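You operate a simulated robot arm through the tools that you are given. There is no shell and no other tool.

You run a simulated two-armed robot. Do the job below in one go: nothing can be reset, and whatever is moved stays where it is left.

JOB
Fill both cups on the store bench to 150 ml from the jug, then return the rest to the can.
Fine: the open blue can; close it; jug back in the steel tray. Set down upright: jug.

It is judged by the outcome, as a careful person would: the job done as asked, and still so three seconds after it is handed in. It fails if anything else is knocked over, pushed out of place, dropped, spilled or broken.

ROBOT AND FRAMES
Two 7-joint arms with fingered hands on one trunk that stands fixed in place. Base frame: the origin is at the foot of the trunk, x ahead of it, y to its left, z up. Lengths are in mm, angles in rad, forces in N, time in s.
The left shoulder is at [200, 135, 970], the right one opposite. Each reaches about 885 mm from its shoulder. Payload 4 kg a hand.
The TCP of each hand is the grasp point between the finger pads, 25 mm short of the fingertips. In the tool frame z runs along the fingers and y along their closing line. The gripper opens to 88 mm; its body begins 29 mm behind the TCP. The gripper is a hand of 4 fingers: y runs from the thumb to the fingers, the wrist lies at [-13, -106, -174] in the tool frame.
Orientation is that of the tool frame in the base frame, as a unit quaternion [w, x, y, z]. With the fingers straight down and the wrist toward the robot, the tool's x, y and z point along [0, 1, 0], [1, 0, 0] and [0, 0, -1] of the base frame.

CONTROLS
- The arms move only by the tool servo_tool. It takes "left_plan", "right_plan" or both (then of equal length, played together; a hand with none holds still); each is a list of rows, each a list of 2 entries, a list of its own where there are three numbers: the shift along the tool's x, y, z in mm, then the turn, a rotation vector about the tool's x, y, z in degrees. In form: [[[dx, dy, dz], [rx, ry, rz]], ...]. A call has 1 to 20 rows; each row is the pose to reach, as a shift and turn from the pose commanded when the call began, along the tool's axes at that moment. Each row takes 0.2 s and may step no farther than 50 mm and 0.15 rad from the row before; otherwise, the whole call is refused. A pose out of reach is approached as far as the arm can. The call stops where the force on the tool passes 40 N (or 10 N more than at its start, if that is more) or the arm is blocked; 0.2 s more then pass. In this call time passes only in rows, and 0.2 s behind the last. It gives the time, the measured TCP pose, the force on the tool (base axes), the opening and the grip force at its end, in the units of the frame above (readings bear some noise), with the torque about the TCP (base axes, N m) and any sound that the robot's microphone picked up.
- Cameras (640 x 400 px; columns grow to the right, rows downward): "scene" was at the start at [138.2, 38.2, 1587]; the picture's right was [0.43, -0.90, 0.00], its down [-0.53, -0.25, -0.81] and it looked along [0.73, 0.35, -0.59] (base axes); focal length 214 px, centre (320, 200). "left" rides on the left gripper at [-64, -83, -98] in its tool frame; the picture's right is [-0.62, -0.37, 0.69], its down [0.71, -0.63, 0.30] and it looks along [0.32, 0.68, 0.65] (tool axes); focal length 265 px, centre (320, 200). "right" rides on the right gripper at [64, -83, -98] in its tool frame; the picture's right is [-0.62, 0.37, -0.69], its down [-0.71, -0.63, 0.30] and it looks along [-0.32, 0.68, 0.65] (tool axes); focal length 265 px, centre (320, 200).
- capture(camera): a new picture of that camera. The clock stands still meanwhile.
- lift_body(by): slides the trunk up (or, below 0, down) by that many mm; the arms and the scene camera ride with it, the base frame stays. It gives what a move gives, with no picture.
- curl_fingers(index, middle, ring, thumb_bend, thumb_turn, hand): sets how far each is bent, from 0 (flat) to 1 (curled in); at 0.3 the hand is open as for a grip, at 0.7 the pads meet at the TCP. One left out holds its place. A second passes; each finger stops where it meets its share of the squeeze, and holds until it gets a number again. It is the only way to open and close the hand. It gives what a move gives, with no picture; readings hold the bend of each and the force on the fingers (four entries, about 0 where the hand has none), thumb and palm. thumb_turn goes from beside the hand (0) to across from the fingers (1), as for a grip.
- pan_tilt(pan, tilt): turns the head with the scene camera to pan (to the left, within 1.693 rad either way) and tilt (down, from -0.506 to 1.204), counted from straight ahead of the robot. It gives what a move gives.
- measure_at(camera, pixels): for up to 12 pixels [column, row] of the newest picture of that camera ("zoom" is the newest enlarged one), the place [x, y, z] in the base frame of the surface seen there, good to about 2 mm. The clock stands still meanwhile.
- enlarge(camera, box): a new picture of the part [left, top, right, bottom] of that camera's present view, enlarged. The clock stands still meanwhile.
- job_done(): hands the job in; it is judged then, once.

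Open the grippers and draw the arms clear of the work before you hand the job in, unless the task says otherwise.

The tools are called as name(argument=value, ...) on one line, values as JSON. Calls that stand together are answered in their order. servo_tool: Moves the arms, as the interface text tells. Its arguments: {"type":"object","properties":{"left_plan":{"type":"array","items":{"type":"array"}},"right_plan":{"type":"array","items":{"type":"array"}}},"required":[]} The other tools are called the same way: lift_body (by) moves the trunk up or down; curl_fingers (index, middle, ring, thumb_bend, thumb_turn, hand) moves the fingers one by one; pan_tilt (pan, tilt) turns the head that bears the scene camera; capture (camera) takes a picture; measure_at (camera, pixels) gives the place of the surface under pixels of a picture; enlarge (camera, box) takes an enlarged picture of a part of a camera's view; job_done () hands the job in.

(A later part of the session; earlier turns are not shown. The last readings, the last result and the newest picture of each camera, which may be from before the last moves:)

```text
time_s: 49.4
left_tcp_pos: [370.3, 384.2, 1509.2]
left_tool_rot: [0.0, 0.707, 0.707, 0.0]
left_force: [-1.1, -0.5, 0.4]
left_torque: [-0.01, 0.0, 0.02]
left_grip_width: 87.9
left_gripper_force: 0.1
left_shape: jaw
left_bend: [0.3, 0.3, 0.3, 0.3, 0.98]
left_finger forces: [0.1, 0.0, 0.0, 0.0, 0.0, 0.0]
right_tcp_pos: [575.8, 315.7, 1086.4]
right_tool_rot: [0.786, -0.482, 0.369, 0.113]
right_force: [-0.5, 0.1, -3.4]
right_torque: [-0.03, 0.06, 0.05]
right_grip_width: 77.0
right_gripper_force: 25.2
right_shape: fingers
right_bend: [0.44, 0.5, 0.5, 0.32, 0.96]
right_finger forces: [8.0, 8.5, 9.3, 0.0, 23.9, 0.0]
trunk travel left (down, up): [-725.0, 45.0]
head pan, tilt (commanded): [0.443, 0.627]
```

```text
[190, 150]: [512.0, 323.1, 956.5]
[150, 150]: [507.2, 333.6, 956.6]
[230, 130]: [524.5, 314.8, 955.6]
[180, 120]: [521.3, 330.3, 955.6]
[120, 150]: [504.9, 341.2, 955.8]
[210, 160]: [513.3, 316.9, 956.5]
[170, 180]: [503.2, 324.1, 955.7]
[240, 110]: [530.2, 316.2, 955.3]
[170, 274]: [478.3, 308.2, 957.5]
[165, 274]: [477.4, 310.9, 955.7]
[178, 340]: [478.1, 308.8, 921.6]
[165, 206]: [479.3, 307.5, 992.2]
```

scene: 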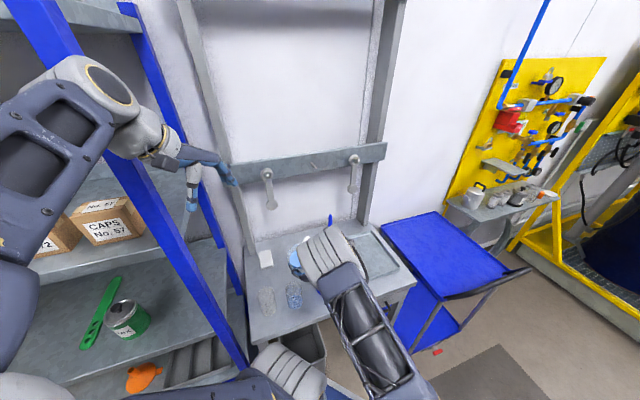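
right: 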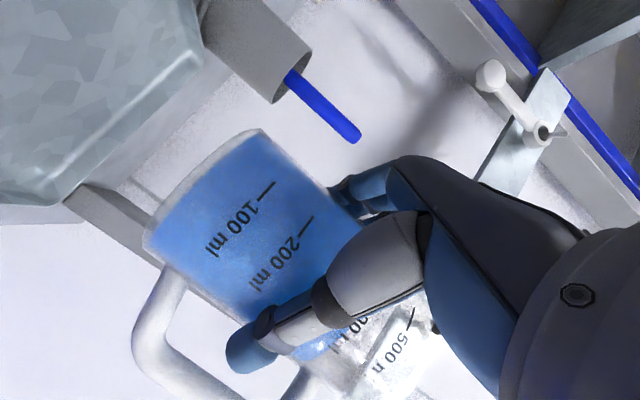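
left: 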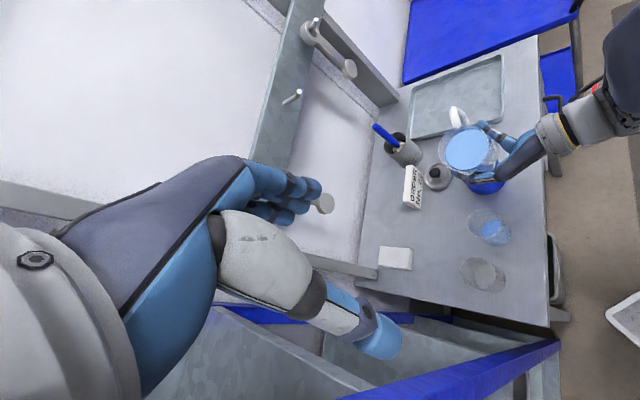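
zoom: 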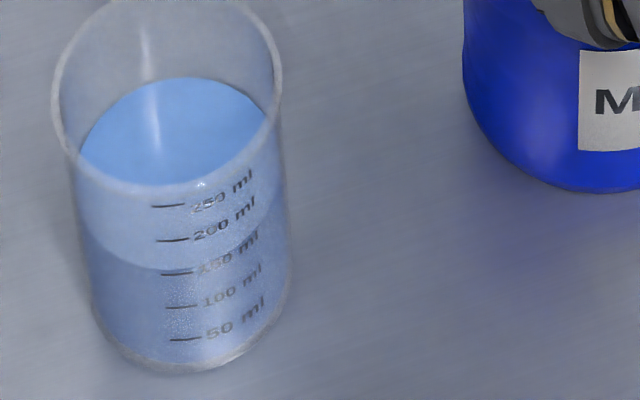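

Cup B reads ≈955.8 against the 150 ml mark at 956.7 (~148 ml), and the flow has stopped. Next I carry the jug, tilted back to 48° and yawed +20°, over to cup A.

servo_tool(right_plan=[[[-2.7, 3.5, 2.2], [-0.9, -0.4, 0.8]], [[-8.8, 11.4, 7.3], [-2.4, -1.5, 1.5]], [[-17.6, 22.8, 14.6], [-4.3, -2.9, 2.5]], [[-27, 35.1, 22.5], [-6.2, -4.5, 3.5]], [[-36.5, 47.4, 30.3], [-8.3, -6.1, 4.6]], [[-46, 59.6, 38.2], [-10.4, -7.6, 5.8]], [[-55.4, 71.9, 46.1], [-12.4, -9.2, 6.9]], [[-62.9, 81.6, 52.3], [-14, -10.4, 7.8]], [[-67.6, 87.7, 56.2], [-15, -11.1, 8.3]]])

capture(camera="scene")

enlarge(camera="left", box=[440, 150, 540, 300])

```text
time_s: 51.4
left_tcp_pos: [370.3, 384.2, 1509.6]
left_tool_rot: [0.0, 0.707, 0.707, 0.0]
left_force: [-0.5, -0.7, 0.4]
left_torque: [0.03, 0.02, -0.01]
left_grip_width: 87.5
left_gripper_force: 0.0
left_shape: jaw
left_bend: [0.3, 0.3, 0.3, 0.3, 0.98]
left_finger forces: [0.0, 0.1, 0.0, 0.0, 0.1, 0.0]
right_tcp_pos: [506.3, 422.6, 1087.3]
right_tool_rot: [0.738, -0.54, 0.308, 0.262]
right_force: [-0.2, -0.2, -3.9]
right_torque: [-0.08, 0.09, 0.03]
right_grip_width: 77.1
right_gripper_force: 24.6
right_shape: fingers
right_bend: [0.44, 0.5, 0.5, 0.32, 0.96]
right_finger forces: [7.9, 8.4, 9.4, 0.0, 23.9, 0.0]
trunk travel left (down, up): [-725.0, 45.0]
head pan, tilt (commanded): [0.443, 0.627]
```

```text
taken
```

scene: 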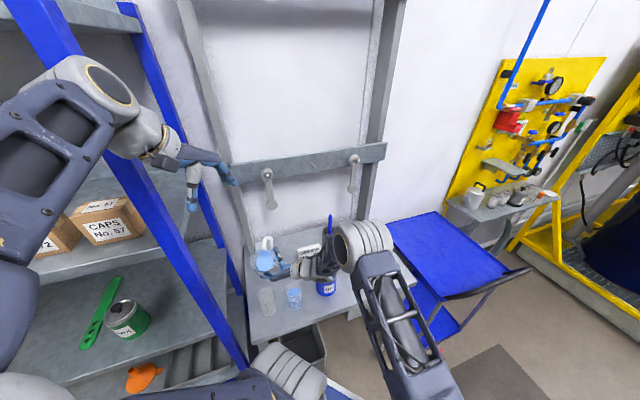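

```text
2.67 times, centred on (490, 225) of left
```

zoom: 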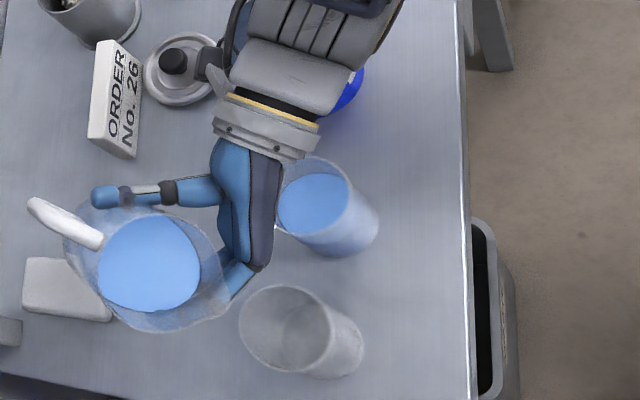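

The jug is beside cup A with the elbow well clear; lip estimate (442,404,1111), cup A centre ≈(440,400). I tilt to 54° and centre the lip.

servo_tool(right_plan=[[[1, 0.4, -1.1], [0.37, -1.05, -1.74]], [[2, 0.8, -2.2], [0.75, -2.11, -3.47]], [[2.98, 1.17, -3.33], [1.12, -3.16, -5.21]], [[2.98, 1.17, -3.33], [1.12, -3.16, -5.21]]])

enlarge(camera="scene", box=[240, 235, 320, 325])

enlarge(camera="left", box=[440, 190, 520, 300])

```text
time_s: 52.4
left_tcp_pos: [370.4, 385.1, 1509.8]
left_tool_rot: [0.0, 0.708, 0.707, -0.001]
left_force: [-0.1, -0.1, 0.8]
left_torque: [0.0, -0.02, 0.01]
left_grip_width: 87.7
left_gripper_force: 0.1
left_shape: jaw
left_bend: [0.3, 0.3, 0.3, 0.3, 0.98]
left_finger forces: [0.0, 0.1, 0.0, 0.1, 0.1, 0.0]
right_tcp_pos: [509.2, 416.6, 1083.7]
right_tool_rot: [0.763, -0.539, 0.264, 0.24]
right_force: [0.5, 0.0, -3.7]
right_torque: [-0.05, 0.04, -0.03]
right_grip_width: 76.8
right_gripper_force: 24.7
right_shape: fingers
right_bend: [0.44, 0.5, 0.5, 0.32, 0.96]
right_finger forces: [8.0, 8.4, 9.3, 0.1, 23.8, 0.1]
trunk travel left (down, up): [-725.0, 45.0]
head pan, tilt (commanded): [0.443, 0.627]
```

```text
4.44 times, centred on (280, 280) of scene
```

zoom: 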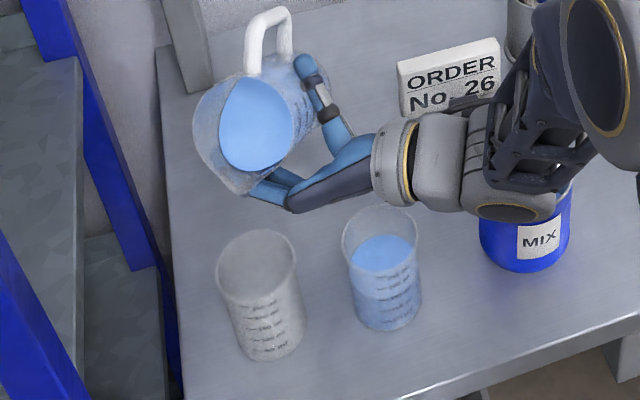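

```text
3.64 times, centred on (480, 245) of left
```

zoom: 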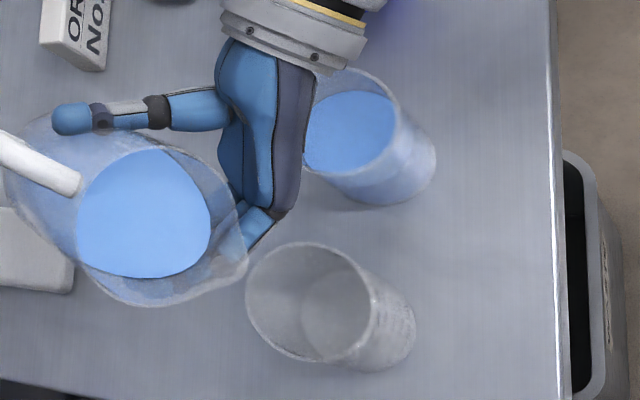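

Lip is at about (444,396,1100), close to cup A's centre; no flow yet. I nudge it 4 mm and tilt 2° more.

servo_tool(right_plan=[[[-1.6, 0.5, 1.9], [0.18, -0.51, -0.84]], [[-3.15, 1.08, 3.82], [0.36, -1.02, -1.68]], [[-3.15, 1.08, 3.82], [0.36, -1.02, -1.68]]])

enlarge(camera="left", box=[440, 190, 520, 300])

enlarge(camera="scene", box=[240, 235, 320, 325])

```text
time_s: 53.2
left_tcp_pos: [369.5, 383.3, 1509.3]
left_tool_rot: [0.001, 0.707, 0.707, 0.0]
left_force: [0.1, 0.4, 0.1]
left_torque: [-0.02, 0.0, 0.0]
left_grip_width: 87.5
left_gripper_force: 0.0
left_shape: jaw
left_bend: [0.3, 0.3, 0.3, 0.3, 0.98]
left_finger forces: [0.1, 0.0, 0.0, 0.1, 0.0, 0.0]
right_tcp_pos: [506.5, 422.6, 1086.1]
right_tool_rot: [0.77, -0.538, 0.252, 0.231]
right_force: [0.2, 0.2, -3.7]
right_torque: [-0.05, 0.08, -0.02]
right_grip_width: 77.0
right_gripper_force: 24.7
right_shape: fingers
right_bend: [0.44, 0.5, 0.5, 0.32, 0.96]
right_finger forces: [7.9, 8.4, 9.4, 0.0, 23.7, 0.0]
trunk travel left (down, up): [-725.0, 45.0]
head pan, tilt (commanded): [0.443, 0.627]
```

```text
3.64 times, centred on (480, 245) of left
```

zoom: 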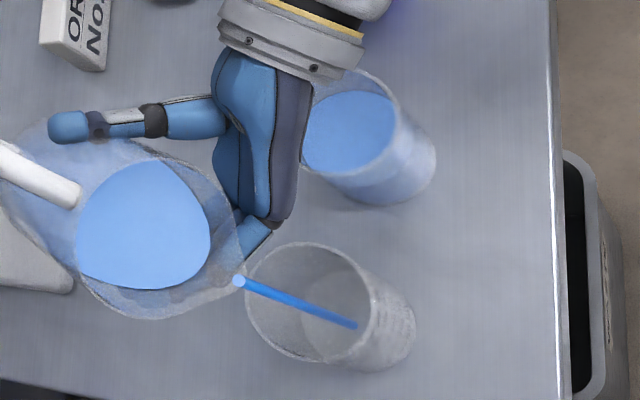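

```text
4.44 times, centred on (280, 280) of scene
```

zoom: 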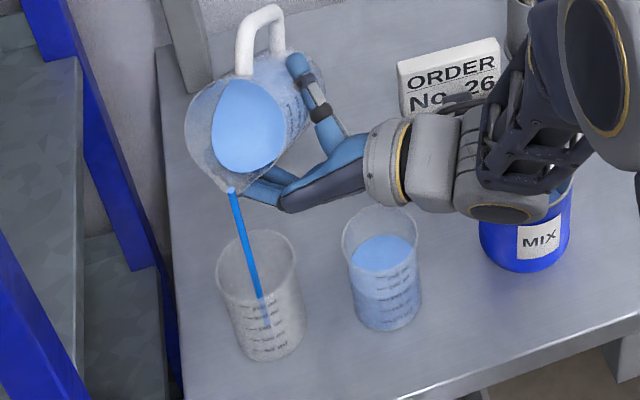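

Flow into cup A has begun and lands inside in both views. I measure the stream position and the surface.

measure_at(camera="zoom", pixels=[[233, 195], [240, 225], [247, 260], [255, 285], [262, 310], [245, 250], [232, 190], [216, 275], [297, 265], [260, 232], [230, 298], [290, 290]])

measure_at(camera="left", pixels=[[480, 270]])

```text
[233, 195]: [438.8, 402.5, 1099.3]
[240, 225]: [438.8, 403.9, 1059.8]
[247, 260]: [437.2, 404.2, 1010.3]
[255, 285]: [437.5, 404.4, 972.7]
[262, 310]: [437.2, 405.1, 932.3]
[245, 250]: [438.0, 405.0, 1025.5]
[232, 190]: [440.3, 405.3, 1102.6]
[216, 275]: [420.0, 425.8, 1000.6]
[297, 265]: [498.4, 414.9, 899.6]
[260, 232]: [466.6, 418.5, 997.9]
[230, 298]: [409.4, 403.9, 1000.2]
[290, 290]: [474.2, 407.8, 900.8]
```

```text
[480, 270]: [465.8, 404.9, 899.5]
```

The stream is at (438,404), within 4 mm of cup A's centre (441,401). I continue tilting 5° in half-degree steps.

servo_tool(right_plan=[[[-0.31, -0.48, 0.22], [0.09, -0.25, -0.42]], [[-0.62, -0.96, 0.45], [0.18, -0.51, -0.84]], [[-0.93, -1.44, 0.67], [0.27, -0.76, -1.26]], [[-1.24, -1.92, 0.9], [0.36, -1.02, -1.68]], [[-1.55, -2.4, 1.12], [0.45, -1.27, -2.1]], [[-1.86, -2.87, 1.34], [0.54, -1.53, -2.52]], [[-2.17, -3.35, 1.57], [0.63, -1.78, -2.94]], [[-2.48, -3.83, 1.79], [0.72, -2.04, -3.36]], [[-2.79, -4.31, 2.02], [0.81, -2.29, -3.78]], [[-3.1, -4.79, 2.24], [0.9, -2.55, -4.2]], [[-3.1, -4.79, 2.24], [0.9, -2.55, -4.2]]])

enlarge(camera="left", box=[440, 190, 520, 300])

measure_at(camera="zoom", pixels=[[340, 290], [320, 310], [350, 310], [310, 330], [330, 340], [350, 290], [320, 340], [300, 320], [335, 300], [345, 330], [140, 230], [360, 300]])

```text
time_s: 55.6
left_tcp_pos: [370.5, 384.8, 1508.5]
left_tool_rot: [0.0, 0.707, 0.707, 0.0]
left_force: [-0.3, -0.6, -1.5]
left_torque: [0.03, 0.0, 0.03]
left_grip_width: 87.8
left_gripper_force: 0.0
left_shape: jaw
left_bend: [0.3, 0.3, 0.3, 0.3, 0.98]
left_finger forces: [0.0, 0.0, 0.0, 0.0, 0.0, 0.0]
right_tcp_pos: [506.2, 421.5, 1091.7]
right_tool_rot: [0.788, -0.535, 0.216, 0.215]
right_force: [-1.1, 0.9, -2.1]
right_torque: [0.0, 0.05, -0.03]
right_grip_width: 76.8
right_gripper_force: 25.1
right_shape: fingers
right_bend: [0.44, 0.5, 0.5, 0.32, 0.96]
right_finger forces: [7.8, 8.4, 9.4, 0.0, 24.0, 0.0]
trunk travel left (down, up): [-725.0, 45.0]
head pan, tilt (commanded): [0.443, 0.627]
```

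```text
3.64 times, centred on (480, 245) of left
```

zoom: 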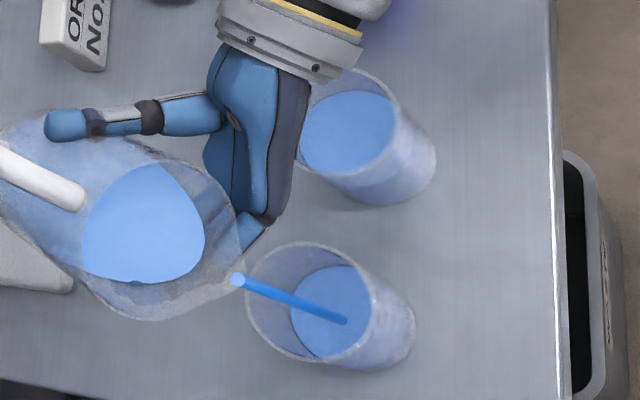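

```text
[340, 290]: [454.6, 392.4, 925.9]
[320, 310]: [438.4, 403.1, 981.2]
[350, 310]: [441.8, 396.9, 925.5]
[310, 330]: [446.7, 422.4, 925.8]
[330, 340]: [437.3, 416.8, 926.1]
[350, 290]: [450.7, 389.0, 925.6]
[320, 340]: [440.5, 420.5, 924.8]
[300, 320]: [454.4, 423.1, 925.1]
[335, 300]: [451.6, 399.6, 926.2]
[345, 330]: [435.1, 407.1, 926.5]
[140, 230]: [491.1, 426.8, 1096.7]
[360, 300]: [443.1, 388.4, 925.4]
```

Cup A is at z≈925.7 (~62 ml). I continue another 5°.

servo_tool(right_plan=[[[-0.31, -0.48, 0.22], [0.09, -0.25, -0.42]], [[-0.62, -0.96, 0.45], [0.18, -0.51, -0.84]], [[-0.93, -1.44, 0.67], [0.27, -0.76, -1.26]], [[-1.24, -1.92, 0.9], [0.36, -1.02, -1.68]], [[-1.55, -2.4, 1.12], [0.45, -1.27, -2.1]], [[-1.86, -2.87, 1.34], [0.54, -1.53, -2.52]], [[-2.17, -3.35, 1.57], [0.63, -1.78, -2.94]], [[-2.48, -3.83, 1.79], [0.72, -2.04, -3.36]], [[-2.79, -4.31, 2.02], [0.81, -2.29, -3.78]], [[-3.1, -4.79, 2.24], [0.9, -2.55, -4.2]], [[-3.1, -4.79, 2.24], [0.9, -2.55, -4.2]]])

enlarge(camera="left", box=[440, 190, 520, 300])

measure_at(camera="zoom", pixels=[[340, 285], [320, 280], [350, 310], [310, 330], [330, 340], [350, 290], [320, 340], [295, 320], [335, 295], [345, 325], [140, 230], [360, 300]])

```text
time_s: 58.0
left_tcp_pos: [370.8, 383.9, 1508.8]
left_tool_rot: [0.0, 0.707, 0.707, 0.0]
left_force: [0.0, -0.6, -1.3]
left_torque: [0.01, -0.01, 0.01]
left_grip_width: 87.4
left_gripper_force: 0.1
left_shape: jaw
left_bend: [0.3, 0.3, 0.3, 0.3, 0.98]
left_finger forces: [0.0, 0.0, 0.0, 0.0, 0.0, 0.0]
right_tcp_pos: [508.1, 423.4, 1098.9]
right_tool_rot: [0.804, -0.532, 0.18, 0.196]
right_force: [-0.2, -0.6, -2.0]
right_torque: [-0.01, 0.02, -0.01]
right_grip_width: 76.6
right_gripper_force: 25.3
right_shape: fingers
right_bend: [0.44, 0.5, 0.5, 0.32, 0.96]
right_finger forces: [7.7, 8.4, 9.6, 0.1, 24.3, 0.0]
trunk travel left (down, up): [-725.0, 45.0]
head pan, tilt (commanded): [0.443, 0.627]
```

```text
3.64 times, centred on (480, 245) of left
```

zoom: 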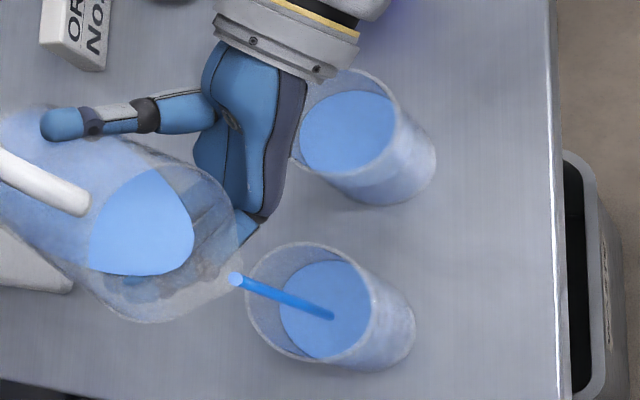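

```text
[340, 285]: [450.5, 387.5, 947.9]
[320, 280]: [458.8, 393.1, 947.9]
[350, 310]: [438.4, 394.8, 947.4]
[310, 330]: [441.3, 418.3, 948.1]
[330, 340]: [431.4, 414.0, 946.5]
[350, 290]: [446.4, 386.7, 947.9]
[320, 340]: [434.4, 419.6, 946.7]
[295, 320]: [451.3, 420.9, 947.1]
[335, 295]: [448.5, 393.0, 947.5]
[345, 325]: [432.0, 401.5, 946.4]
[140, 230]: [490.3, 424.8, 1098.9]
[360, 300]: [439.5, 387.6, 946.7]
```

Cup A is at z≈947.3 (~123 ml), still flowing. I hold for two rows to see how much the taper adds.

servo_tool(right_plan=[[[0, 0, 0], [0, 0, 0]], [[0, 0, 0], [0, 0, 0]]])

enlarge(camera="left", box=[440, 190, 520, 300])

measure_at(camera="zoom", pixels=[[340, 280], [320, 280], [350, 310], [310, 330], [330, 340], [350, 290], [320, 340], [295, 320], [335, 295], [345, 325], [300, 330], [360, 300]])

```text
time_s: 58.6
left_tcp_pos: [371.4, 384.6, 1510.0]
left_tool_rot: [0.0, 0.707, 0.707, 0.0]
left_force: [0.0, 0.1, 0.6]
left_torque: [0.01, 0.04, 0.01]
left_grip_width: 87.3
left_gripper_force: 0.1
left_shape: jaw
left_bend: [0.3, 0.3, 0.3, 0.3, 0.98]
left_finger forces: [0.0, 0.0, 0.0, 0.1, 0.0, 0.0]
right_tcp_pos: [508.3, 422.9, 1100.4]
right_tool_rot: [0.804, -0.532, 0.18, 0.196]
right_force: [-0.6, -0.1, -1.4]
right_torque: [0.01, 0.02, -0.04]
right_grip_width: 76.9
right_gripper_force: 24.7
right_shape: fingers
right_bend: [0.44, 0.5, 0.5, 0.32, 0.96]
right_finger forces: [7.7, 8.3, 9.4, 0.0, 24.4, 0.0]
trunk travel left (down, up): [-725.0, 45.0]
head pan, tilt (commanded): [0.443, 0.627]
```

```text
3.64 times, centred on (480, 245) of left
```

zoom: 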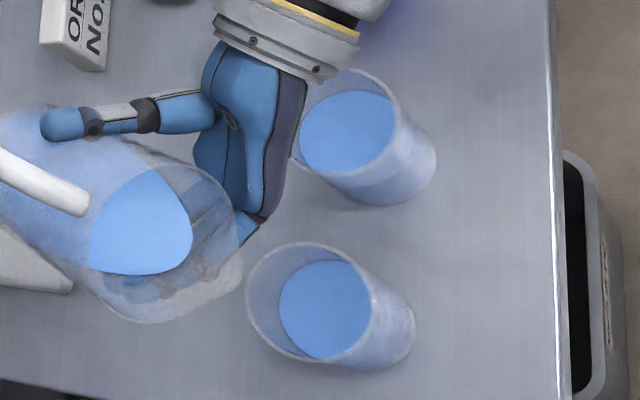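

```text
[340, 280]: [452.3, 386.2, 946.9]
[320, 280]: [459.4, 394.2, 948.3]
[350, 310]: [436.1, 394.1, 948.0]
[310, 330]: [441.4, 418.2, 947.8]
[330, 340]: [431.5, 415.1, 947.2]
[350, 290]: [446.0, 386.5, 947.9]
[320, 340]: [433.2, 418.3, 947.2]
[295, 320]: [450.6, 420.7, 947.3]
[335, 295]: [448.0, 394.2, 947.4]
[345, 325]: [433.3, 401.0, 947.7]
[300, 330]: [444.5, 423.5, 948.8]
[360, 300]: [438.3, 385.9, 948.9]
```

Flow stopped at z≈947.8 (~124 ml). I add 1.5° and let it settle.

servo_tool(right_plan=[[[-0.31, -0.48, 0.22], [0.09, -0.25, -0.42]], [[-0.62, -0.96, 0.45], [0.18, -0.51, -0.84]], [[-0.93, -1.44, 0.67], [0.27, -0.76, -1.26]], [[-0.93, -1.44, 0.67], [0.27, -0.76, -1.26]], [[-0.93, -1.44, 0.67], [0.27, -0.76, -1.26]]])

enlarge(camera="left", box=[440, 190, 520, 300])

measure_at(camera="zoom", pixels=[[340, 280], [320, 280], [350, 310], [310, 330], [330, 340], [350, 290], [320, 340], [295, 320], [335, 295], [345, 325], [300, 330], [360, 300]])

```text
time_s: 59.8
left_tcp_pos: [370.3, 383.5, 1509.5]
left_tool_rot: [0.001, 0.707, 0.707, 0.0]
left_force: [0.4, 0.4, 0.8]
left_torque: [-0.03, 0.03, 0.0]
left_grip_width: 87.9
left_gripper_force: 0.1
left_shape: jaw
left_bend: [0.3, 0.3, 0.3, 0.3, 0.98]
left_finger forces: [0.0, 0.0, 0.0, 0.0, 0.0, 0.1]
right_tcp_pos: [507.3, 423.1, 1100.5]
right_tool_rot: [0.809, -0.53, 0.169, 0.19]
right_force: [-0.2, -0.1, -1.0]
right_torque: [-0.03, 0.04, -0.01]
right_grip_width: 76.7
right_gripper_force: 24.8
right_shape: fingers
right_bend: [0.44, 0.5, 0.5, 0.32, 0.96]
right_finger forces: [7.7, 8.4, 9.6, 0.0, 24.5, 0.1]
trunk travel left (down, up): [-725.0, 45.0]
head pan, tilt (commanded): [0.443, 0.627]
```

```text
3.64 times, centred on (480, 245) of left
```

zoom: 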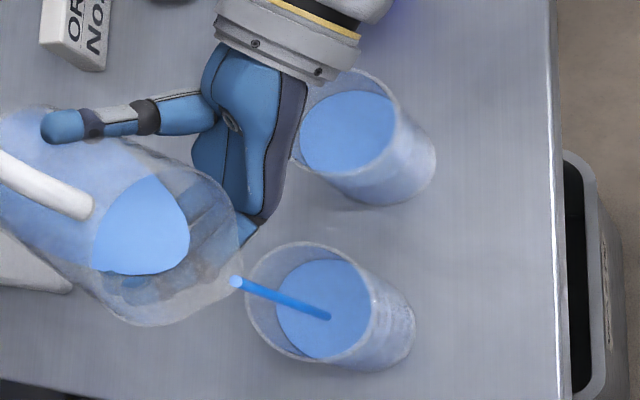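

```text
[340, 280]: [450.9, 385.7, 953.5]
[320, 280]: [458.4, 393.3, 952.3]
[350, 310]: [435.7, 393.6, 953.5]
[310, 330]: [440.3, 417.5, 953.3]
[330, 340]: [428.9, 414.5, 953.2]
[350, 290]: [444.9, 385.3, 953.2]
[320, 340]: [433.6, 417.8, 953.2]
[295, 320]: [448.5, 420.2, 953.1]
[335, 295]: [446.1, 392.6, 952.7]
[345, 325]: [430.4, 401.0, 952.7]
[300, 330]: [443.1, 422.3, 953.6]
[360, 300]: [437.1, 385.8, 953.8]
```

Cup A is at z≈953.2 (~140 ml) and still trickling. I hold two rows to let the trickle finish.

servo_tool(right_plan=[[[0, 0, 0], [0, 0, 0]], [[0, 0, 0], [0, 0, 0]]])

enlarge(camera="left", box=[440, 190, 520, 300])

measure_at(camera="zoom", pixels=[[340, 280], [320, 280], [350, 310], [310, 330], [330, 340], [350, 290], [320, 340], [295, 320], [335, 295], [345, 325], [300, 330], [360, 300]])

enlarge(camera="scene", box=[248, 280, 300, 319])

measure_at(camera="zoom", pixels=[[190, 150], [150, 150], [200, 130], [180, 120], [230, 150], [210, 160], [170, 140], [240, 130], [250, 140], [160, 120], [215, 110], [190, 170]])

```text
time_s: 60.4
left_tcp_pos: [370.4, 384.1, 1509.2]
left_tool_rot: [0.0, 0.708, 0.707, 0.001]
left_force: [-0.3, -0.5, -0.4]
left_torque: [0.01, 0.02, -0.03]
left_grip_width: 87.6
left_gripper_force: 0.1
left_shape: jaw
left_bend: [0.3, 0.3, 0.3, 0.3, 0.98]
left_finger forces: [0.0, 0.0, 0.0, 0.0, 0.1, 0.0]
right_tcp_pos: [506.8, 425.3, 1101.4]
right_tool_rot: [0.809, -0.53, 0.169, 0.19]
right_force: [0.8, 0.3, -2.4]
right_torque: [-0.01, 0.06, 0.01]
right_grip_width: 76.5
right_gripper_force: 24.5
right_shape: fingers
right_bend: [0.44, 0.5, 0.5, 0.32, 0.96]
right_finger forces: [7.7, 8.4, 9.6, 0.0, 24.5, 0.0]
trunk travel left (down, up): [-725.0, 45.0]
head pan, tilt (commanded): [0.443, 0.627]
```

```text
3.64 times, centred on (480, 245) of left
```

zoom: 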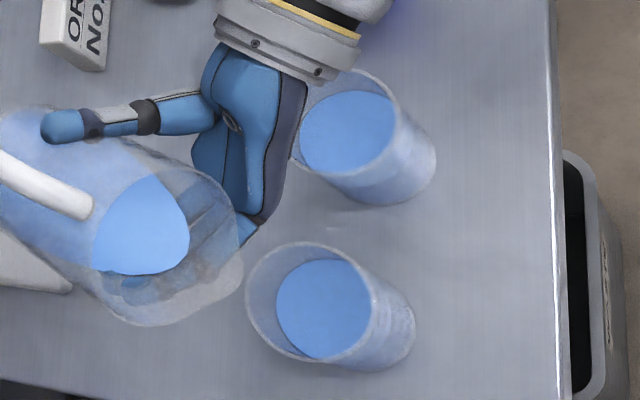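

```text
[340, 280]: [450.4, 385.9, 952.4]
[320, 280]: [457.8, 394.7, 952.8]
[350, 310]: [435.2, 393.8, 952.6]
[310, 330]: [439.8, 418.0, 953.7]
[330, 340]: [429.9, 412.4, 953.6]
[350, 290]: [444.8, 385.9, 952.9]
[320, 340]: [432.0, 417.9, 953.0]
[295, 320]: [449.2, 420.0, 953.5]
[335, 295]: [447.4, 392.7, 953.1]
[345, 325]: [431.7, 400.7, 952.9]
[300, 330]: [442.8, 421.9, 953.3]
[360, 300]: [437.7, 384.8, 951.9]
```

```text
10.26 times, centred on (274, 300) of scene
```

zoom: 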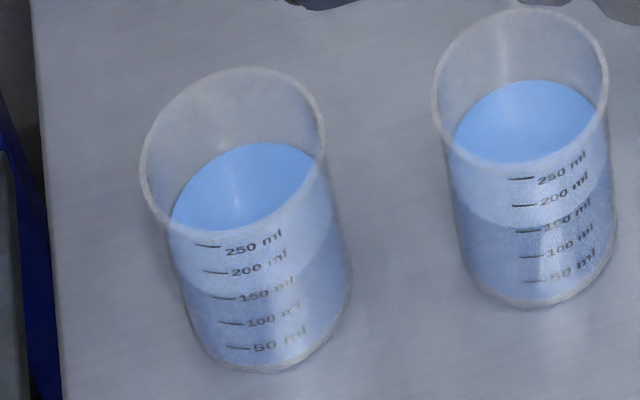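

```text
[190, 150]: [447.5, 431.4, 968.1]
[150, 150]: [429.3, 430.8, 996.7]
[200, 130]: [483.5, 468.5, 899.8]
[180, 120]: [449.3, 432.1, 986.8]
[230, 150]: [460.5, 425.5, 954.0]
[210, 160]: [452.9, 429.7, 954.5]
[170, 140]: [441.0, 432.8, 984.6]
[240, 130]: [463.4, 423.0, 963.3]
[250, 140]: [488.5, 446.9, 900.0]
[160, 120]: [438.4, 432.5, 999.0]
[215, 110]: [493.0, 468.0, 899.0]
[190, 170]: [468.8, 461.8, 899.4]
```

Flow stopped; cup A is at ≈953.3 (~140 ml). I add 0.85° for the remaining ~9 ml.

servo_tool(right_plan=[[[-0.27, -0.41, 0.19], [0.08, -0.22, -0.36]], [[-0.53, -0.81, 0.38], [0.15, -0.43, -0.71]], [[-0.53, -0.81, 0.38], [0.15, -0.43, -0.71]], [[-0.53, -0.81, 0.38], [0.15, -0.43, -0.71]], [[-0.53, -0.81, 0.38], [0.15, -0.43, -0.71]]])

enlarge(camera="left", box=[440, 190, 520, 300])

measure_at(camera="zoom", pixels=[[340, 280], [320, 280], [350, 310], [310, 330], [330, 340], [350, 290], [320, 340], [295, 320], [335, 295], [345, 325], [300, 330], [360, 300]])

```text
time_s: 61.6
left_tcp_pos: [372.0, 384.7, 1509.0]
left_tool_rot: [0.0, 0.707, 0.707, 0.001]
left_force: [0.1, -0.8, -1.6]
left_torque: [0.01, -0.01, 0.0]
left_grip_width: 87.5
left_gripper_force: 0.0
left_shape: jaw
left_bend: [0.3, 0.3, 0.3, 0.3, 0.98]
left_finger forces: [0.1, 0.0, 0.0, 0.0, 0.1, 0.0]
right_tcp_pos: [507.7, 422.4, 1101.1]
right_tool_rot: [0.812, -0.529, 0.164, 0.185]
right_force: [0.5, 0.0, -2.3]
right_torque: [-0.02, 0.07, -0.01]
right_grip_width: 76.9
right_gripper_force: 24.7
right_shape: fingers
right_bend: [0.44, 0.5, 0.5, 0.32, 0.96]
right_finger forces: [7.7, 8.3, 9.5, 0.0, 24.6, 0.1]
trunk travel left (down, up): [-725.0, 45.0]
head pan, tilt (commanded): [0.443, 0.627]
```

```text
3.64 times, centred on (480, 245) of left
```

zoom: 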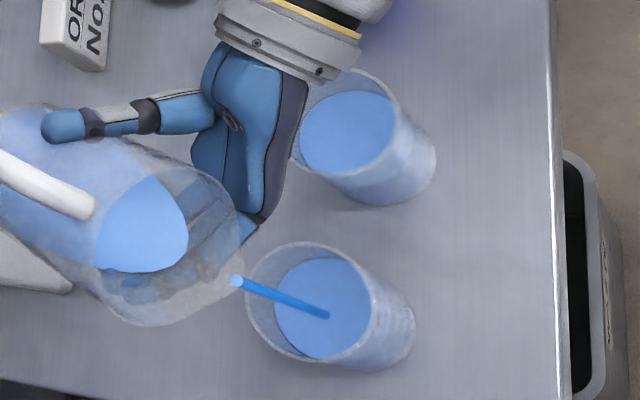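

```text
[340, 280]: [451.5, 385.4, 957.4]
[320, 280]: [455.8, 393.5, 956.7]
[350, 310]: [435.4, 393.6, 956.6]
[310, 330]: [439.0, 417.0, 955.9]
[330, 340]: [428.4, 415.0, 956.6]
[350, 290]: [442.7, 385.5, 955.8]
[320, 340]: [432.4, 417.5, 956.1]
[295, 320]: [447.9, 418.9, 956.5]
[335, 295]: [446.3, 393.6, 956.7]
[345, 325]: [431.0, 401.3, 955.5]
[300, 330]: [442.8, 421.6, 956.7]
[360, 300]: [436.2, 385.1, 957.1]
```

Cup A reads z≈956.5, right at the 150 ml mark (956.8). I tilt back at once to stop the trickle.

servo_tool(right_plan=[[[1.6, 2.4, -1.1], [-0.45, 1.27, 2.1]], [[3.1, 4.79, -2.24], [-0.9, 2.55, 4.2]]])

enlarge(camera="left", box=[440, 190, 520, 300])

measure_at(camera="zoom", pixels=[[340, 280], [320, 280], [350, 310], [310, 330], [330, 340], [350, 290], [320, 340], [295, 320], [335, 295], [345, 325], [300, 330], [360, 300]])

enlarge(camera="scene", box=[248, 280, 300, 319])

measure_at(camera="zoom", pixels=[[230, 160], [250, 170], [260, 160], [270, 180], [220, 180], [240, 200], [510, 110], [530, 130], [550, 100], [205, 246], [225, 298], [525, 231]])

```text
time_s: 62.2
left_tcp_pos: [369.8, 384.9, 1510.2]
left_tool_rot: [0.0, 0.707, 0.707, -0.001]
left_force: [-0.1, 0.2, 0.5]
left_torque: [0.03, -0.01, -0.03]
left_grip_width: 87.6
left_gripper_force: 0.0
left_shape: jaw
left_bend: [0.3, 0.3, 0.3, 0.3, 0.98]
left_finger forces: [0.0, 0.0, 0.0, 0.1, 0.0, 0.0]
right_tcp_pos: [508.0, 422.5, 1095.5]
right_tool_rot: [0.796, -0.534, 0.199, 0.206]
right_force: [0.0, 0.3, -2.3]
right_torque: [-0.03, 0.04, -0.04]
right_grip_width: 76.5
right_gripper_force: 25.1
right_shape: fingers
right_bend: [0.44, 0.5, 0.5, 0.32, 0.96]
right_finger forces: [7.6, 8.3, 9.6, 0.1, 24.7, 0.0]
trunk travel left (down, up): [-725.0, 45.0]
head pan, tilt (commanded): [0.443, 0.627]
```

```text
3.64 times, centred on (480, 245) of left
```

zoom: 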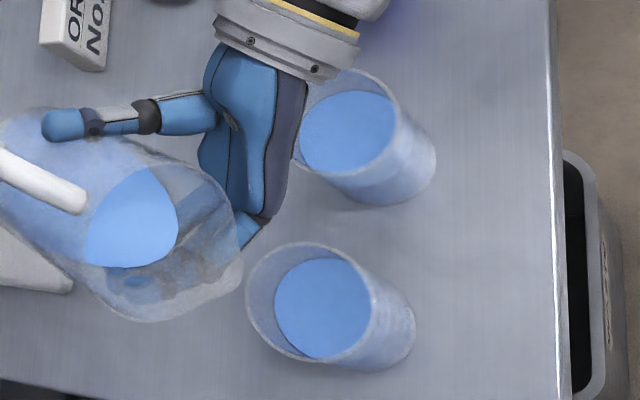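

```text
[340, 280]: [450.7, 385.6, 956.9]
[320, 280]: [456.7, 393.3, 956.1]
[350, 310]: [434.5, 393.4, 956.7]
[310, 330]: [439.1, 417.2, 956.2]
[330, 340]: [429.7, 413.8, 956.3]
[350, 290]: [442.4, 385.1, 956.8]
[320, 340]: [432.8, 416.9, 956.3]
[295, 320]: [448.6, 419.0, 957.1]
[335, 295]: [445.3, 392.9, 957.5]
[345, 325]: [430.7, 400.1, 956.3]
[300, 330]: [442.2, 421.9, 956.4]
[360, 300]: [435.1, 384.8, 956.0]
```

```text
10.26 times, centred on (274, 300) of scene
```

zoom: 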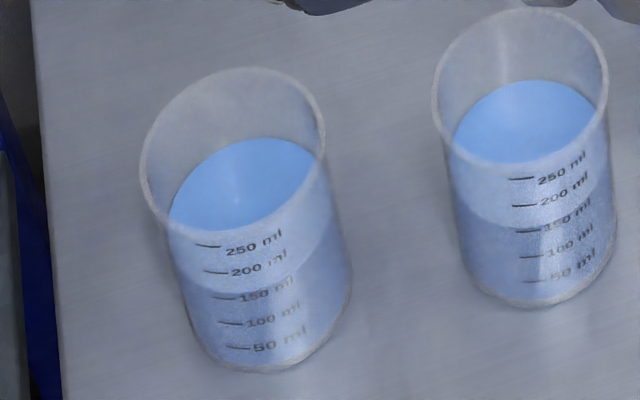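

```text
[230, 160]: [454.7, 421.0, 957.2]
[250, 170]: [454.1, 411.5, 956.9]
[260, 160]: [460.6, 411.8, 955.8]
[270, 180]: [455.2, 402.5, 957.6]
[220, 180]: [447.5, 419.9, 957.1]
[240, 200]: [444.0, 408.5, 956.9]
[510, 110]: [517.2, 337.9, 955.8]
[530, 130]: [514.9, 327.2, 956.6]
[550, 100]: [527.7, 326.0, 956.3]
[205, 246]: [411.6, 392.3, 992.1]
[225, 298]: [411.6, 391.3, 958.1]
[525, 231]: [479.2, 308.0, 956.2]
```

Cup A sits at ≈956.7 (150 ml) and cup B at ≈955.9 (~148 ml), flow stopped. I tilt the jug back and carry the remainder over to the blue can.

servo_tool(right_plan=[[[1.5, -1.4, -1.7], [-0.6, 1.7, 2.85]], [[4.4, -4.3, -5.1], [-1.2, 3.45, 5.7]], [[10.3, -10, -11.8], [-0.4, 4.7, 5.5]], [[19.2, -18.5, -22], [0.5, 5.9, 5.3]], [[29.5, -28.5, -33.8], [1.3, 7.1, 5.1]], [[41.3, -39.8, -47.3], [2.1, 8.3, 5]], [[53.1, -51.2, -60.9], [3, 9.5, 4.8]], [[64.9, -62.6, -74.4], [3.8, 10.7, 4.6]], [[76.7, -74, -87.9], [4.7, 12, 4.4]], [[88.5, -85.4, -101.5], [5.5, 13.2, 4.2]], [[100.3, -96.8, -115], [6.3, 14.4, 4]], [[112.1, -108.1, -128.5], [7.2, 15.6, 3.8]], [[123.9, -119.5, -142], [8, 16.8, 3.7]], [[134.2, -129.5, -153.9], [8.8, 18, 3.5]], [[143.1, -138, -164], [9.7, 19.3, 3.3]], [[147.5, -142.3, -169.1], [10.5, 20.5, 3.1]]])

capture(camera="scene")

enlarge(camera="left", box=[420, 80, 560, 270])

```text
time_s: 65.6
left_tcp_pos: [370.5, 383.9, 1509.4]
left_tool_rot: [0.001, 0.707, 0.707, -0.001]
left_force: [-0.2, 0.7, 0.4]
left_torque: [0.0, 0.0, -0.01]
left_grip_width: 87.9
left_gripper_force: 0.0
left_shape: jaw
left_bend: [0.3, 0.3, 0.3, 0.3, 0.98]
left_finger forces: [0.0, 0.1, 0.0, 0.0, 0.0, 0.1]
right_tcp_pos: [694.0, 233.2, 1065.8]
right_tool_rot: [0.787, -0.481, 0.369, 0.109]
right_force: [-0.8, 0.4, -1.2]
right_torque: [-0.02, 0.04, 0.0]
right_grip_width: 77.0
right_gripper_force: 25.0
right_shape: fingers
right_bend: [0.44, 0.5, 0.5, 0.32, 0.96]
right_finger forces: [7.6, 8.4, 9.5, 0.0, 24.6, 0.0]
trunk travel left (down, up): [-725.0, 45.0]
head pan, tilt (commanded): [0.443, 0.627]
```

```text
taken
```

scene: 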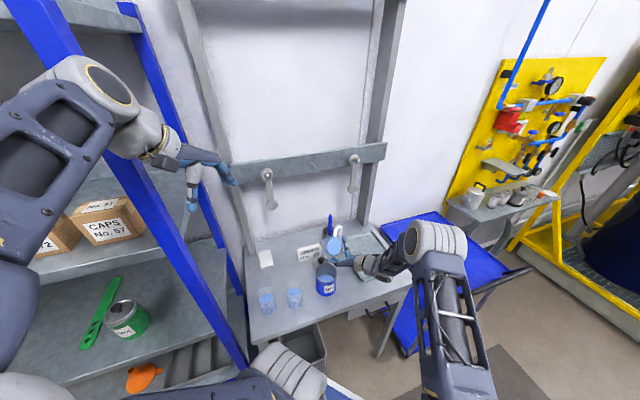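

```text
2.11 times, centred on (490, 175) of left
```

zoom: 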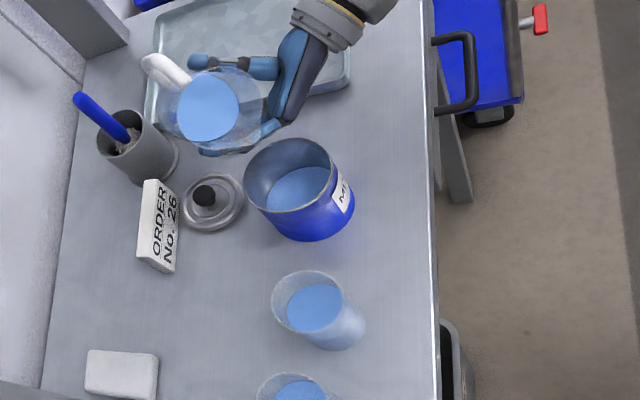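

The jug is beside the can with the lip at ≈(626,238,1084), close to the can's centre (620,238). I tilt to 66° while lowering the lip to ~1062.

servo_tool(right_plan=[[[0.66, 0.53, -0.18], [0.42, -1.19, -1.96]], [[1.33, 1.07, -0.37], [0.84, -2.38, -3.92]], [[1.99, 1.6, -0.55], [1.27, -3.57, -5.89]], [[2.4, 2.29, -0.88], [1.69, -4.75, -7.85]], [[2.81, 2.97, -1.21], [2.11, -5.94, -9.81]], [[3.22, 3.66, -1.54], [2.53, -7.13, -11.77]], [[3.22, 3.66, -1.54], [2.53, -7.13, -11.77]]])

enlarge(camera="left", box=[440, 90, 540, 220])

enlarge(camera="scene", box=[290, 210, 390, 310])

```text
time_s: 67.2
left_tcp_pos: [370.3, 384.3, 1508.2]
left_tool_rot: [0.0, 0.707, 0.707, 0.0]
left_force: [0.2, 0.2, -0.6]
left_torque: [-0.02, 0.03, 0.02]
left_grip_width: 87.8
left_gripper_force: 0.1
left_shape: jaw
left_bend: [0.3, 0.3, 0.3, 0.3, 0.98]
left_finger forces: [0.0, 0.1, 0.1, 0.1, 0.1, 0.0]
right_tcp_pos: [692.3, 232.9, 1061.5]
right_tool_rot: [0.826, -0.492, 0.27, 0.051]
right_force: [-0.7, 0.1, -1.3]
right_torque: [-0.03, 0.01, -0.01]
right_grip_width: 76.7
right_gripper_force: 24.8
right_shape: fingers
right_bend: [0.44, 0.5, 0.5, 0.32, 0.96]
right_finger forces: [7.5, 8.5, 9.6, 0.0, 24.6, 0.0]
trunk travel left (down, up): [-725.0, 45.0]
head pan, tilt (commanded): [0.443, 0.627]
```

```text
3.08 times, centred on (490, 155) of left
```

zoom: 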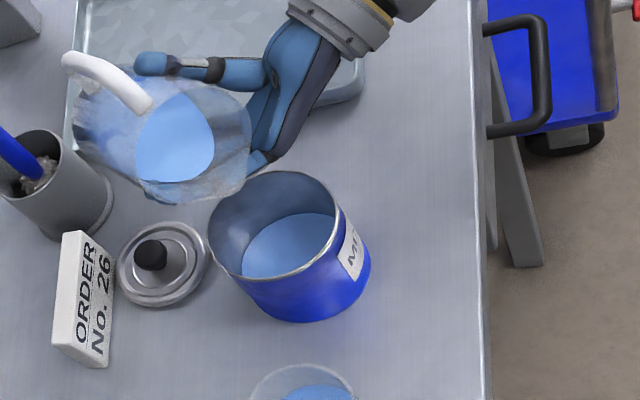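

```text
4.00 times, centred on (340, 260) of scene
```

zoom: 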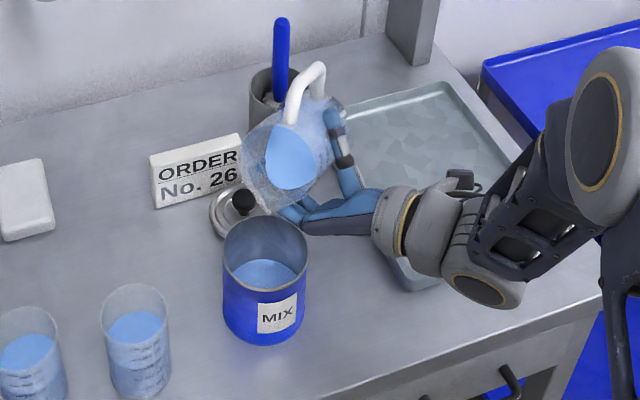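

The lip is over the can's centre at (621,236,1063). I tilt a further 6° to start pouring the remainder into the can.

servo_tool(right_plan=[[[-0.47, -0.72, 0.33], [0.14, -0.38, -0.63]], [[-0.95, -1.43, 0.67], [0.27, -0.76, -1.26]], [[-1.42, -2.15, 1], [0.41, -1.15, -1.89]], [[-1.89, -2.87, 1.33], [0.54, -1.53, -2.52]], [[-2.36, -3.59, 1.67], [0.68, -1.91, -3.15]], [[-2.84, -4.3, 2], [0.81, -2.29, -3.78]], [[-3.31, -5.02, 2.33], [0.95, -2.67, -4.42]], [[-3.78, -5.74, 2.66], [1.09, -3.05, -5.05]], [[-3.78, -5.74, 2.66], [1.09, -3.05, -5.05]]])

enlarge(camera="left", box=[440, 90, 540, 220])

enlarge(camera="scene", box=[290, 210, 390, 310])

```text
time_s: 69.2
left_tcp_pos: [370.2, 385.5, 1508.5]
left_tool_rot: [0.0, 0.707, 0.707, 0.0]
left_force: [-0.5, -0.8, -0.9]
left_torque: [0.0, 0.01, 0.04]
left_grip_width: 87.7
left_gripper_force: 0.0
left_shape: jaw
left_bend: [0.3, 0.3, 0.3, 0.3, 0.98]
left_finger forces: [0.0, 0.0, 0.1, 0.0, 0.0, 0.0]
right_tcp_pos: [692.2, 233.6, 1068.9]
right_tool_rot: [0.839, -0.494, 0.227, 0.024]
right_force: [0.5, 0.3, -1.1]
right_torque: [-0.01, 0.04, 0.01]
right_grip_width: 76.9
right_gripper_force: 25.4
right_shape: fingers
right_bend: [0.44, 0.5, 0.5, 0.32, 0.96]
right_finger forces: [7.6, 8.5, 9.6, 0.1, 24.8, 0.0]
trunk travel left (down, up): [-725.0, 45.0]
head pan, tilt (commanded): [0.443, 0.627]
```

```text
3.08 times, centred on (490, 155) of left
```

zoom: 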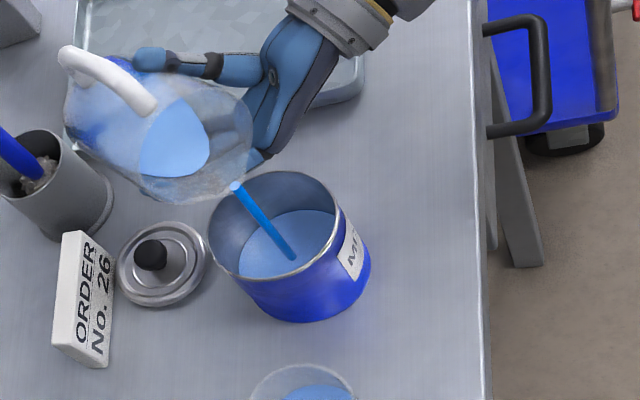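

```text
4.00 times, centred on (340, 260) of scene
```

zoom: 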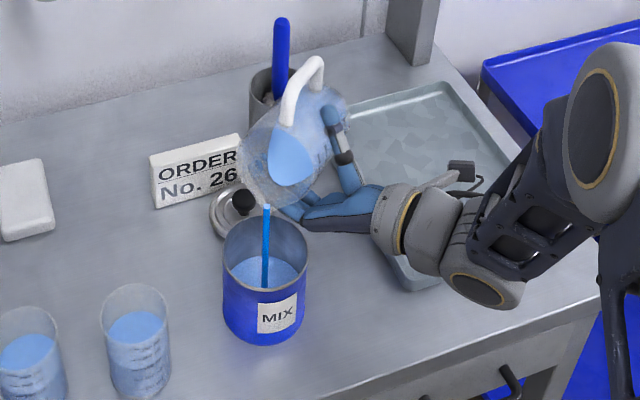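

The stream falls squarely into the can. I continue tilting 12° more to empty the jug.

servo_tool(right_plan=[[[-0.47, -0.72, 0.33], [0.14, -0.38, -0.63]], [[-0.95, -1.43, 0.67], [0.27, -0.76, -1.26]], [[-1.42, -2.15, 1], [0.41, -1.15, -1.89]], [[-1.89, -2.87, 1.33], [0.54, -1.53, -2.52]], [[-2.36, -3.59, 1.67], [0.68, -1.91, -3.15]], [[-2.84, -4.3, 2], [0.81, -2.29, -3.78]], [[-3.31, -5.02, 2.33], [0.95, -2.67, -4.42]], [[-3.78, -5.74, 2.66], [1.09, -3.05, -5.05]], [[-4.25, -6.45, 3], [1.22, -3.44, -5.68]], [[-4.73, -7.17, 3.33], [1.36, -3.82, -6.31]], [[-5.2, -7.89, 3.66], [1.49, -4.2, -6.94]], [[-5.67, -8.6, 4], [1.63, -4.58, -7.57]], [[-6.14, -9.32, 4.33], [1.76, -4.96, -8.2]], [[-6.62, -10.04, 4.66], [1.9, -5.34, -8.83]], [[-7.09, -10.76, 5], [2.04, -5.73, -9.46]], [[-7.56, -11.47, 5.33], [2.17, -6.11, -10.09]], [[-7.56, -11.47, 5.33], [2.17, -6.11, -10.09]]])

enlarge(camera="left", box=[440, 90, 540, 220])

enlarge(camera="scene", box=[290, 210, 390, 310])

```text
time_s: 72.8
left_tcp_pos: [369.8, 384.6, 1508.4]
left_tool_rot: [0.0, 0.707, 0.707, 0.0]
left_force: [-0.1, 0.2, -0.3]
left_torque: [0.0, 0.02, 0.01]
left_grip_width: 87.8
left_gripper_force: 0.0
left_shape: jaw
left_bend: [0.3, 0.3, 0.3, 0.3, 0.98]
left_finger forces: [0.0, 0.0, 0.0, 0.0, 0.0, 0.0]
right_tcp_pos: [690.2, 233.5, 1083.0]
right_tool_rot: [0.858, -0.494, 0.138, -0.028]
right_force: [-0.1, 0.5, 0.0]
right_torque: [0.01, 0.01, 0.03]
right_grip_width: 76.6
right_gripper_force: 25.5
right_shape: fingers
right_bend: [0.44, 0.5, 0.5, 0.32, 0.96]
right_finger forces: [7.4, 8.5, 9.6, 0.0, 25.3, 0.0]
trunk travel left (down, up): [-725.0, 45.0]
head pan, tilt (commanded): [0.443, 0.627]
```

```text
3.08 times, centred on (490, 155) of left
```

zoom: 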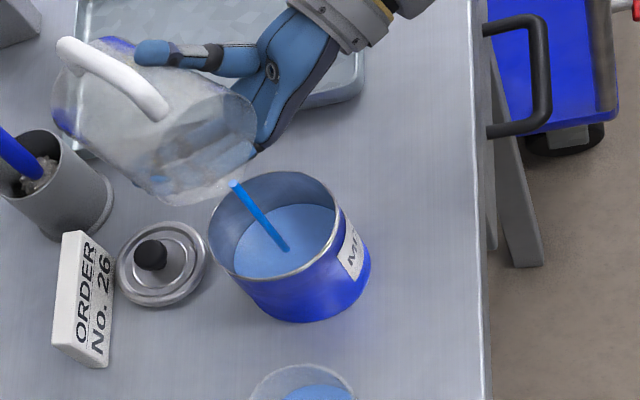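

```text
4.00 times, centred on (340, 260) of scene
```

zoom: 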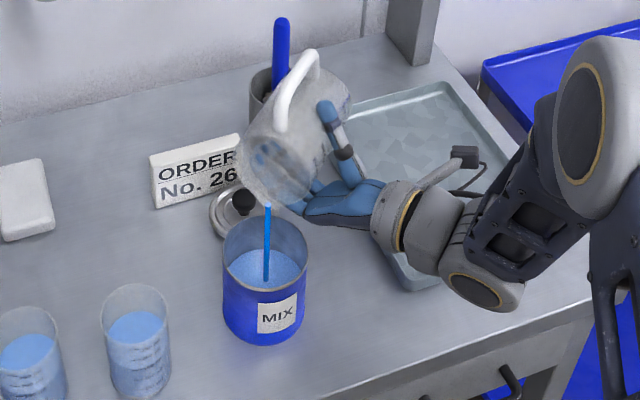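

The jug is nearly empty with a thin stream still running. I tilt another 14° and hold to drain it.

servo_tool(right_plan=[[[-0.63, -0.96, 0.44], [0.18, -0.51, -0.84]], [[-1.26, -1.91, 0.89], [0.36, -1.02, -1.68]], [[-1.89, -2.87, 1.33], [0.54, -1.53, -2.52]], [[-2.52, -3.82, 1.78], [0.72, -2.04, -3.36]], [[-3.15, -4.78, 2.22], [0.91, -2.55, -4.21]], [[-3.78, -5.74, 2.66], [1.09, -3.05, -5.05]], [[-4.41, -6.69, 3.11], [1.27, -3.56, -5.89]], [[-5.04, -7.65, 3.55], [1.45, -4.07, -6.73]], [[-5.67, -8.6, 4], [1.63, -4.58, -7.57]], [[-6.3, -9.56, 4.44], [1.81, -5.09, -8.41]], [[-6.93, -10.52, 4.88], [1.99, -5.6, -9.25]], [[-7.56, -11.47, 5.33], [2.17, -6.11, -10.09]], [[-8.19, -12.43, 5.77], [2.35, -6.62, -10.93]], [[-8.82, -13.38, 6.22], [2.53, -7.13, -11.77]], [[-8.82, -13.38, 6.22], [2.53, -7.13, -11.77]], [[-8.82, -13.38, 6.22], [2.53, -7.13, -11.77]], [[-8.82, -13.38, 6.22], [2.53, -7.13, -11.77]]])

enlarge(camera="left", box=[440, 90, 540, 220])

enlarge(camera="scene", box=[290, 210, 390, 310])

```text
time_s: 76.4
left_tcp_pos: [370.4, 384.4, 1508.9]
left_tool_rot: [0.001, 0.707, 0.707, 0.0]
left_force: [0.0, -0.8, 0.5]
left_torque: [-0.01, -0.04, 0.0]
left_grip_width: 87.6
left_gripper_force: 0.1
left_shape: jaw
left_bend: [0.3, 0.3, 0.3, 0.3, 0.98]
left_finger forces: [0.0, 0.0, 0.1, 0.0, 0.0, 0.0]
right_tcp_pos: [684.5, 232.9, 1101.4]
right_tool_rot: [0.869, -0.487, 0.032, -0.088]
right_force: [0.2, 0.3, -0.1]
right_torque: [-0.01, 0.04, 0.04]
right_grip_width: 76.4
right_gripper_force: 25.7
right_shape: fingers
right_bend: [0.44, 0.5, 0.5, 0.32, 0.96]
right_finger forces: [7.5, 8.5, 9.7, 0.0, 25.4, 0.0]
trunk travel left (down, up): [-725.0, 45.0]
head pan, tilt (commanded): [0.443, 0.627]
```

```text
3.08 times, centred on (490, 155) of left
```

zoom: 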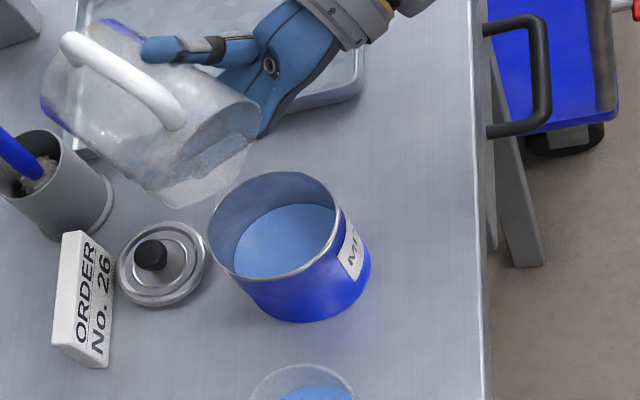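

```text
4.00 times, centred on (340, 260) of scene
```

zoom: 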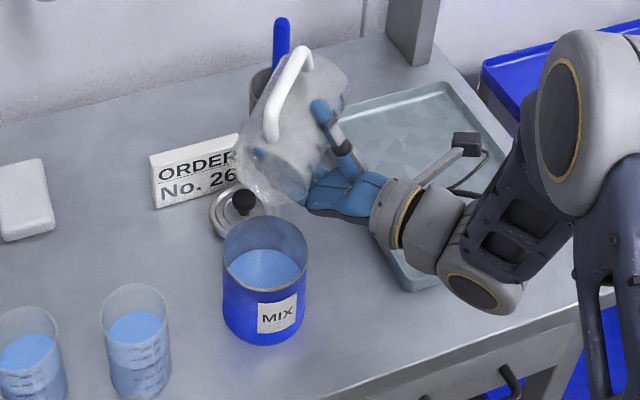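

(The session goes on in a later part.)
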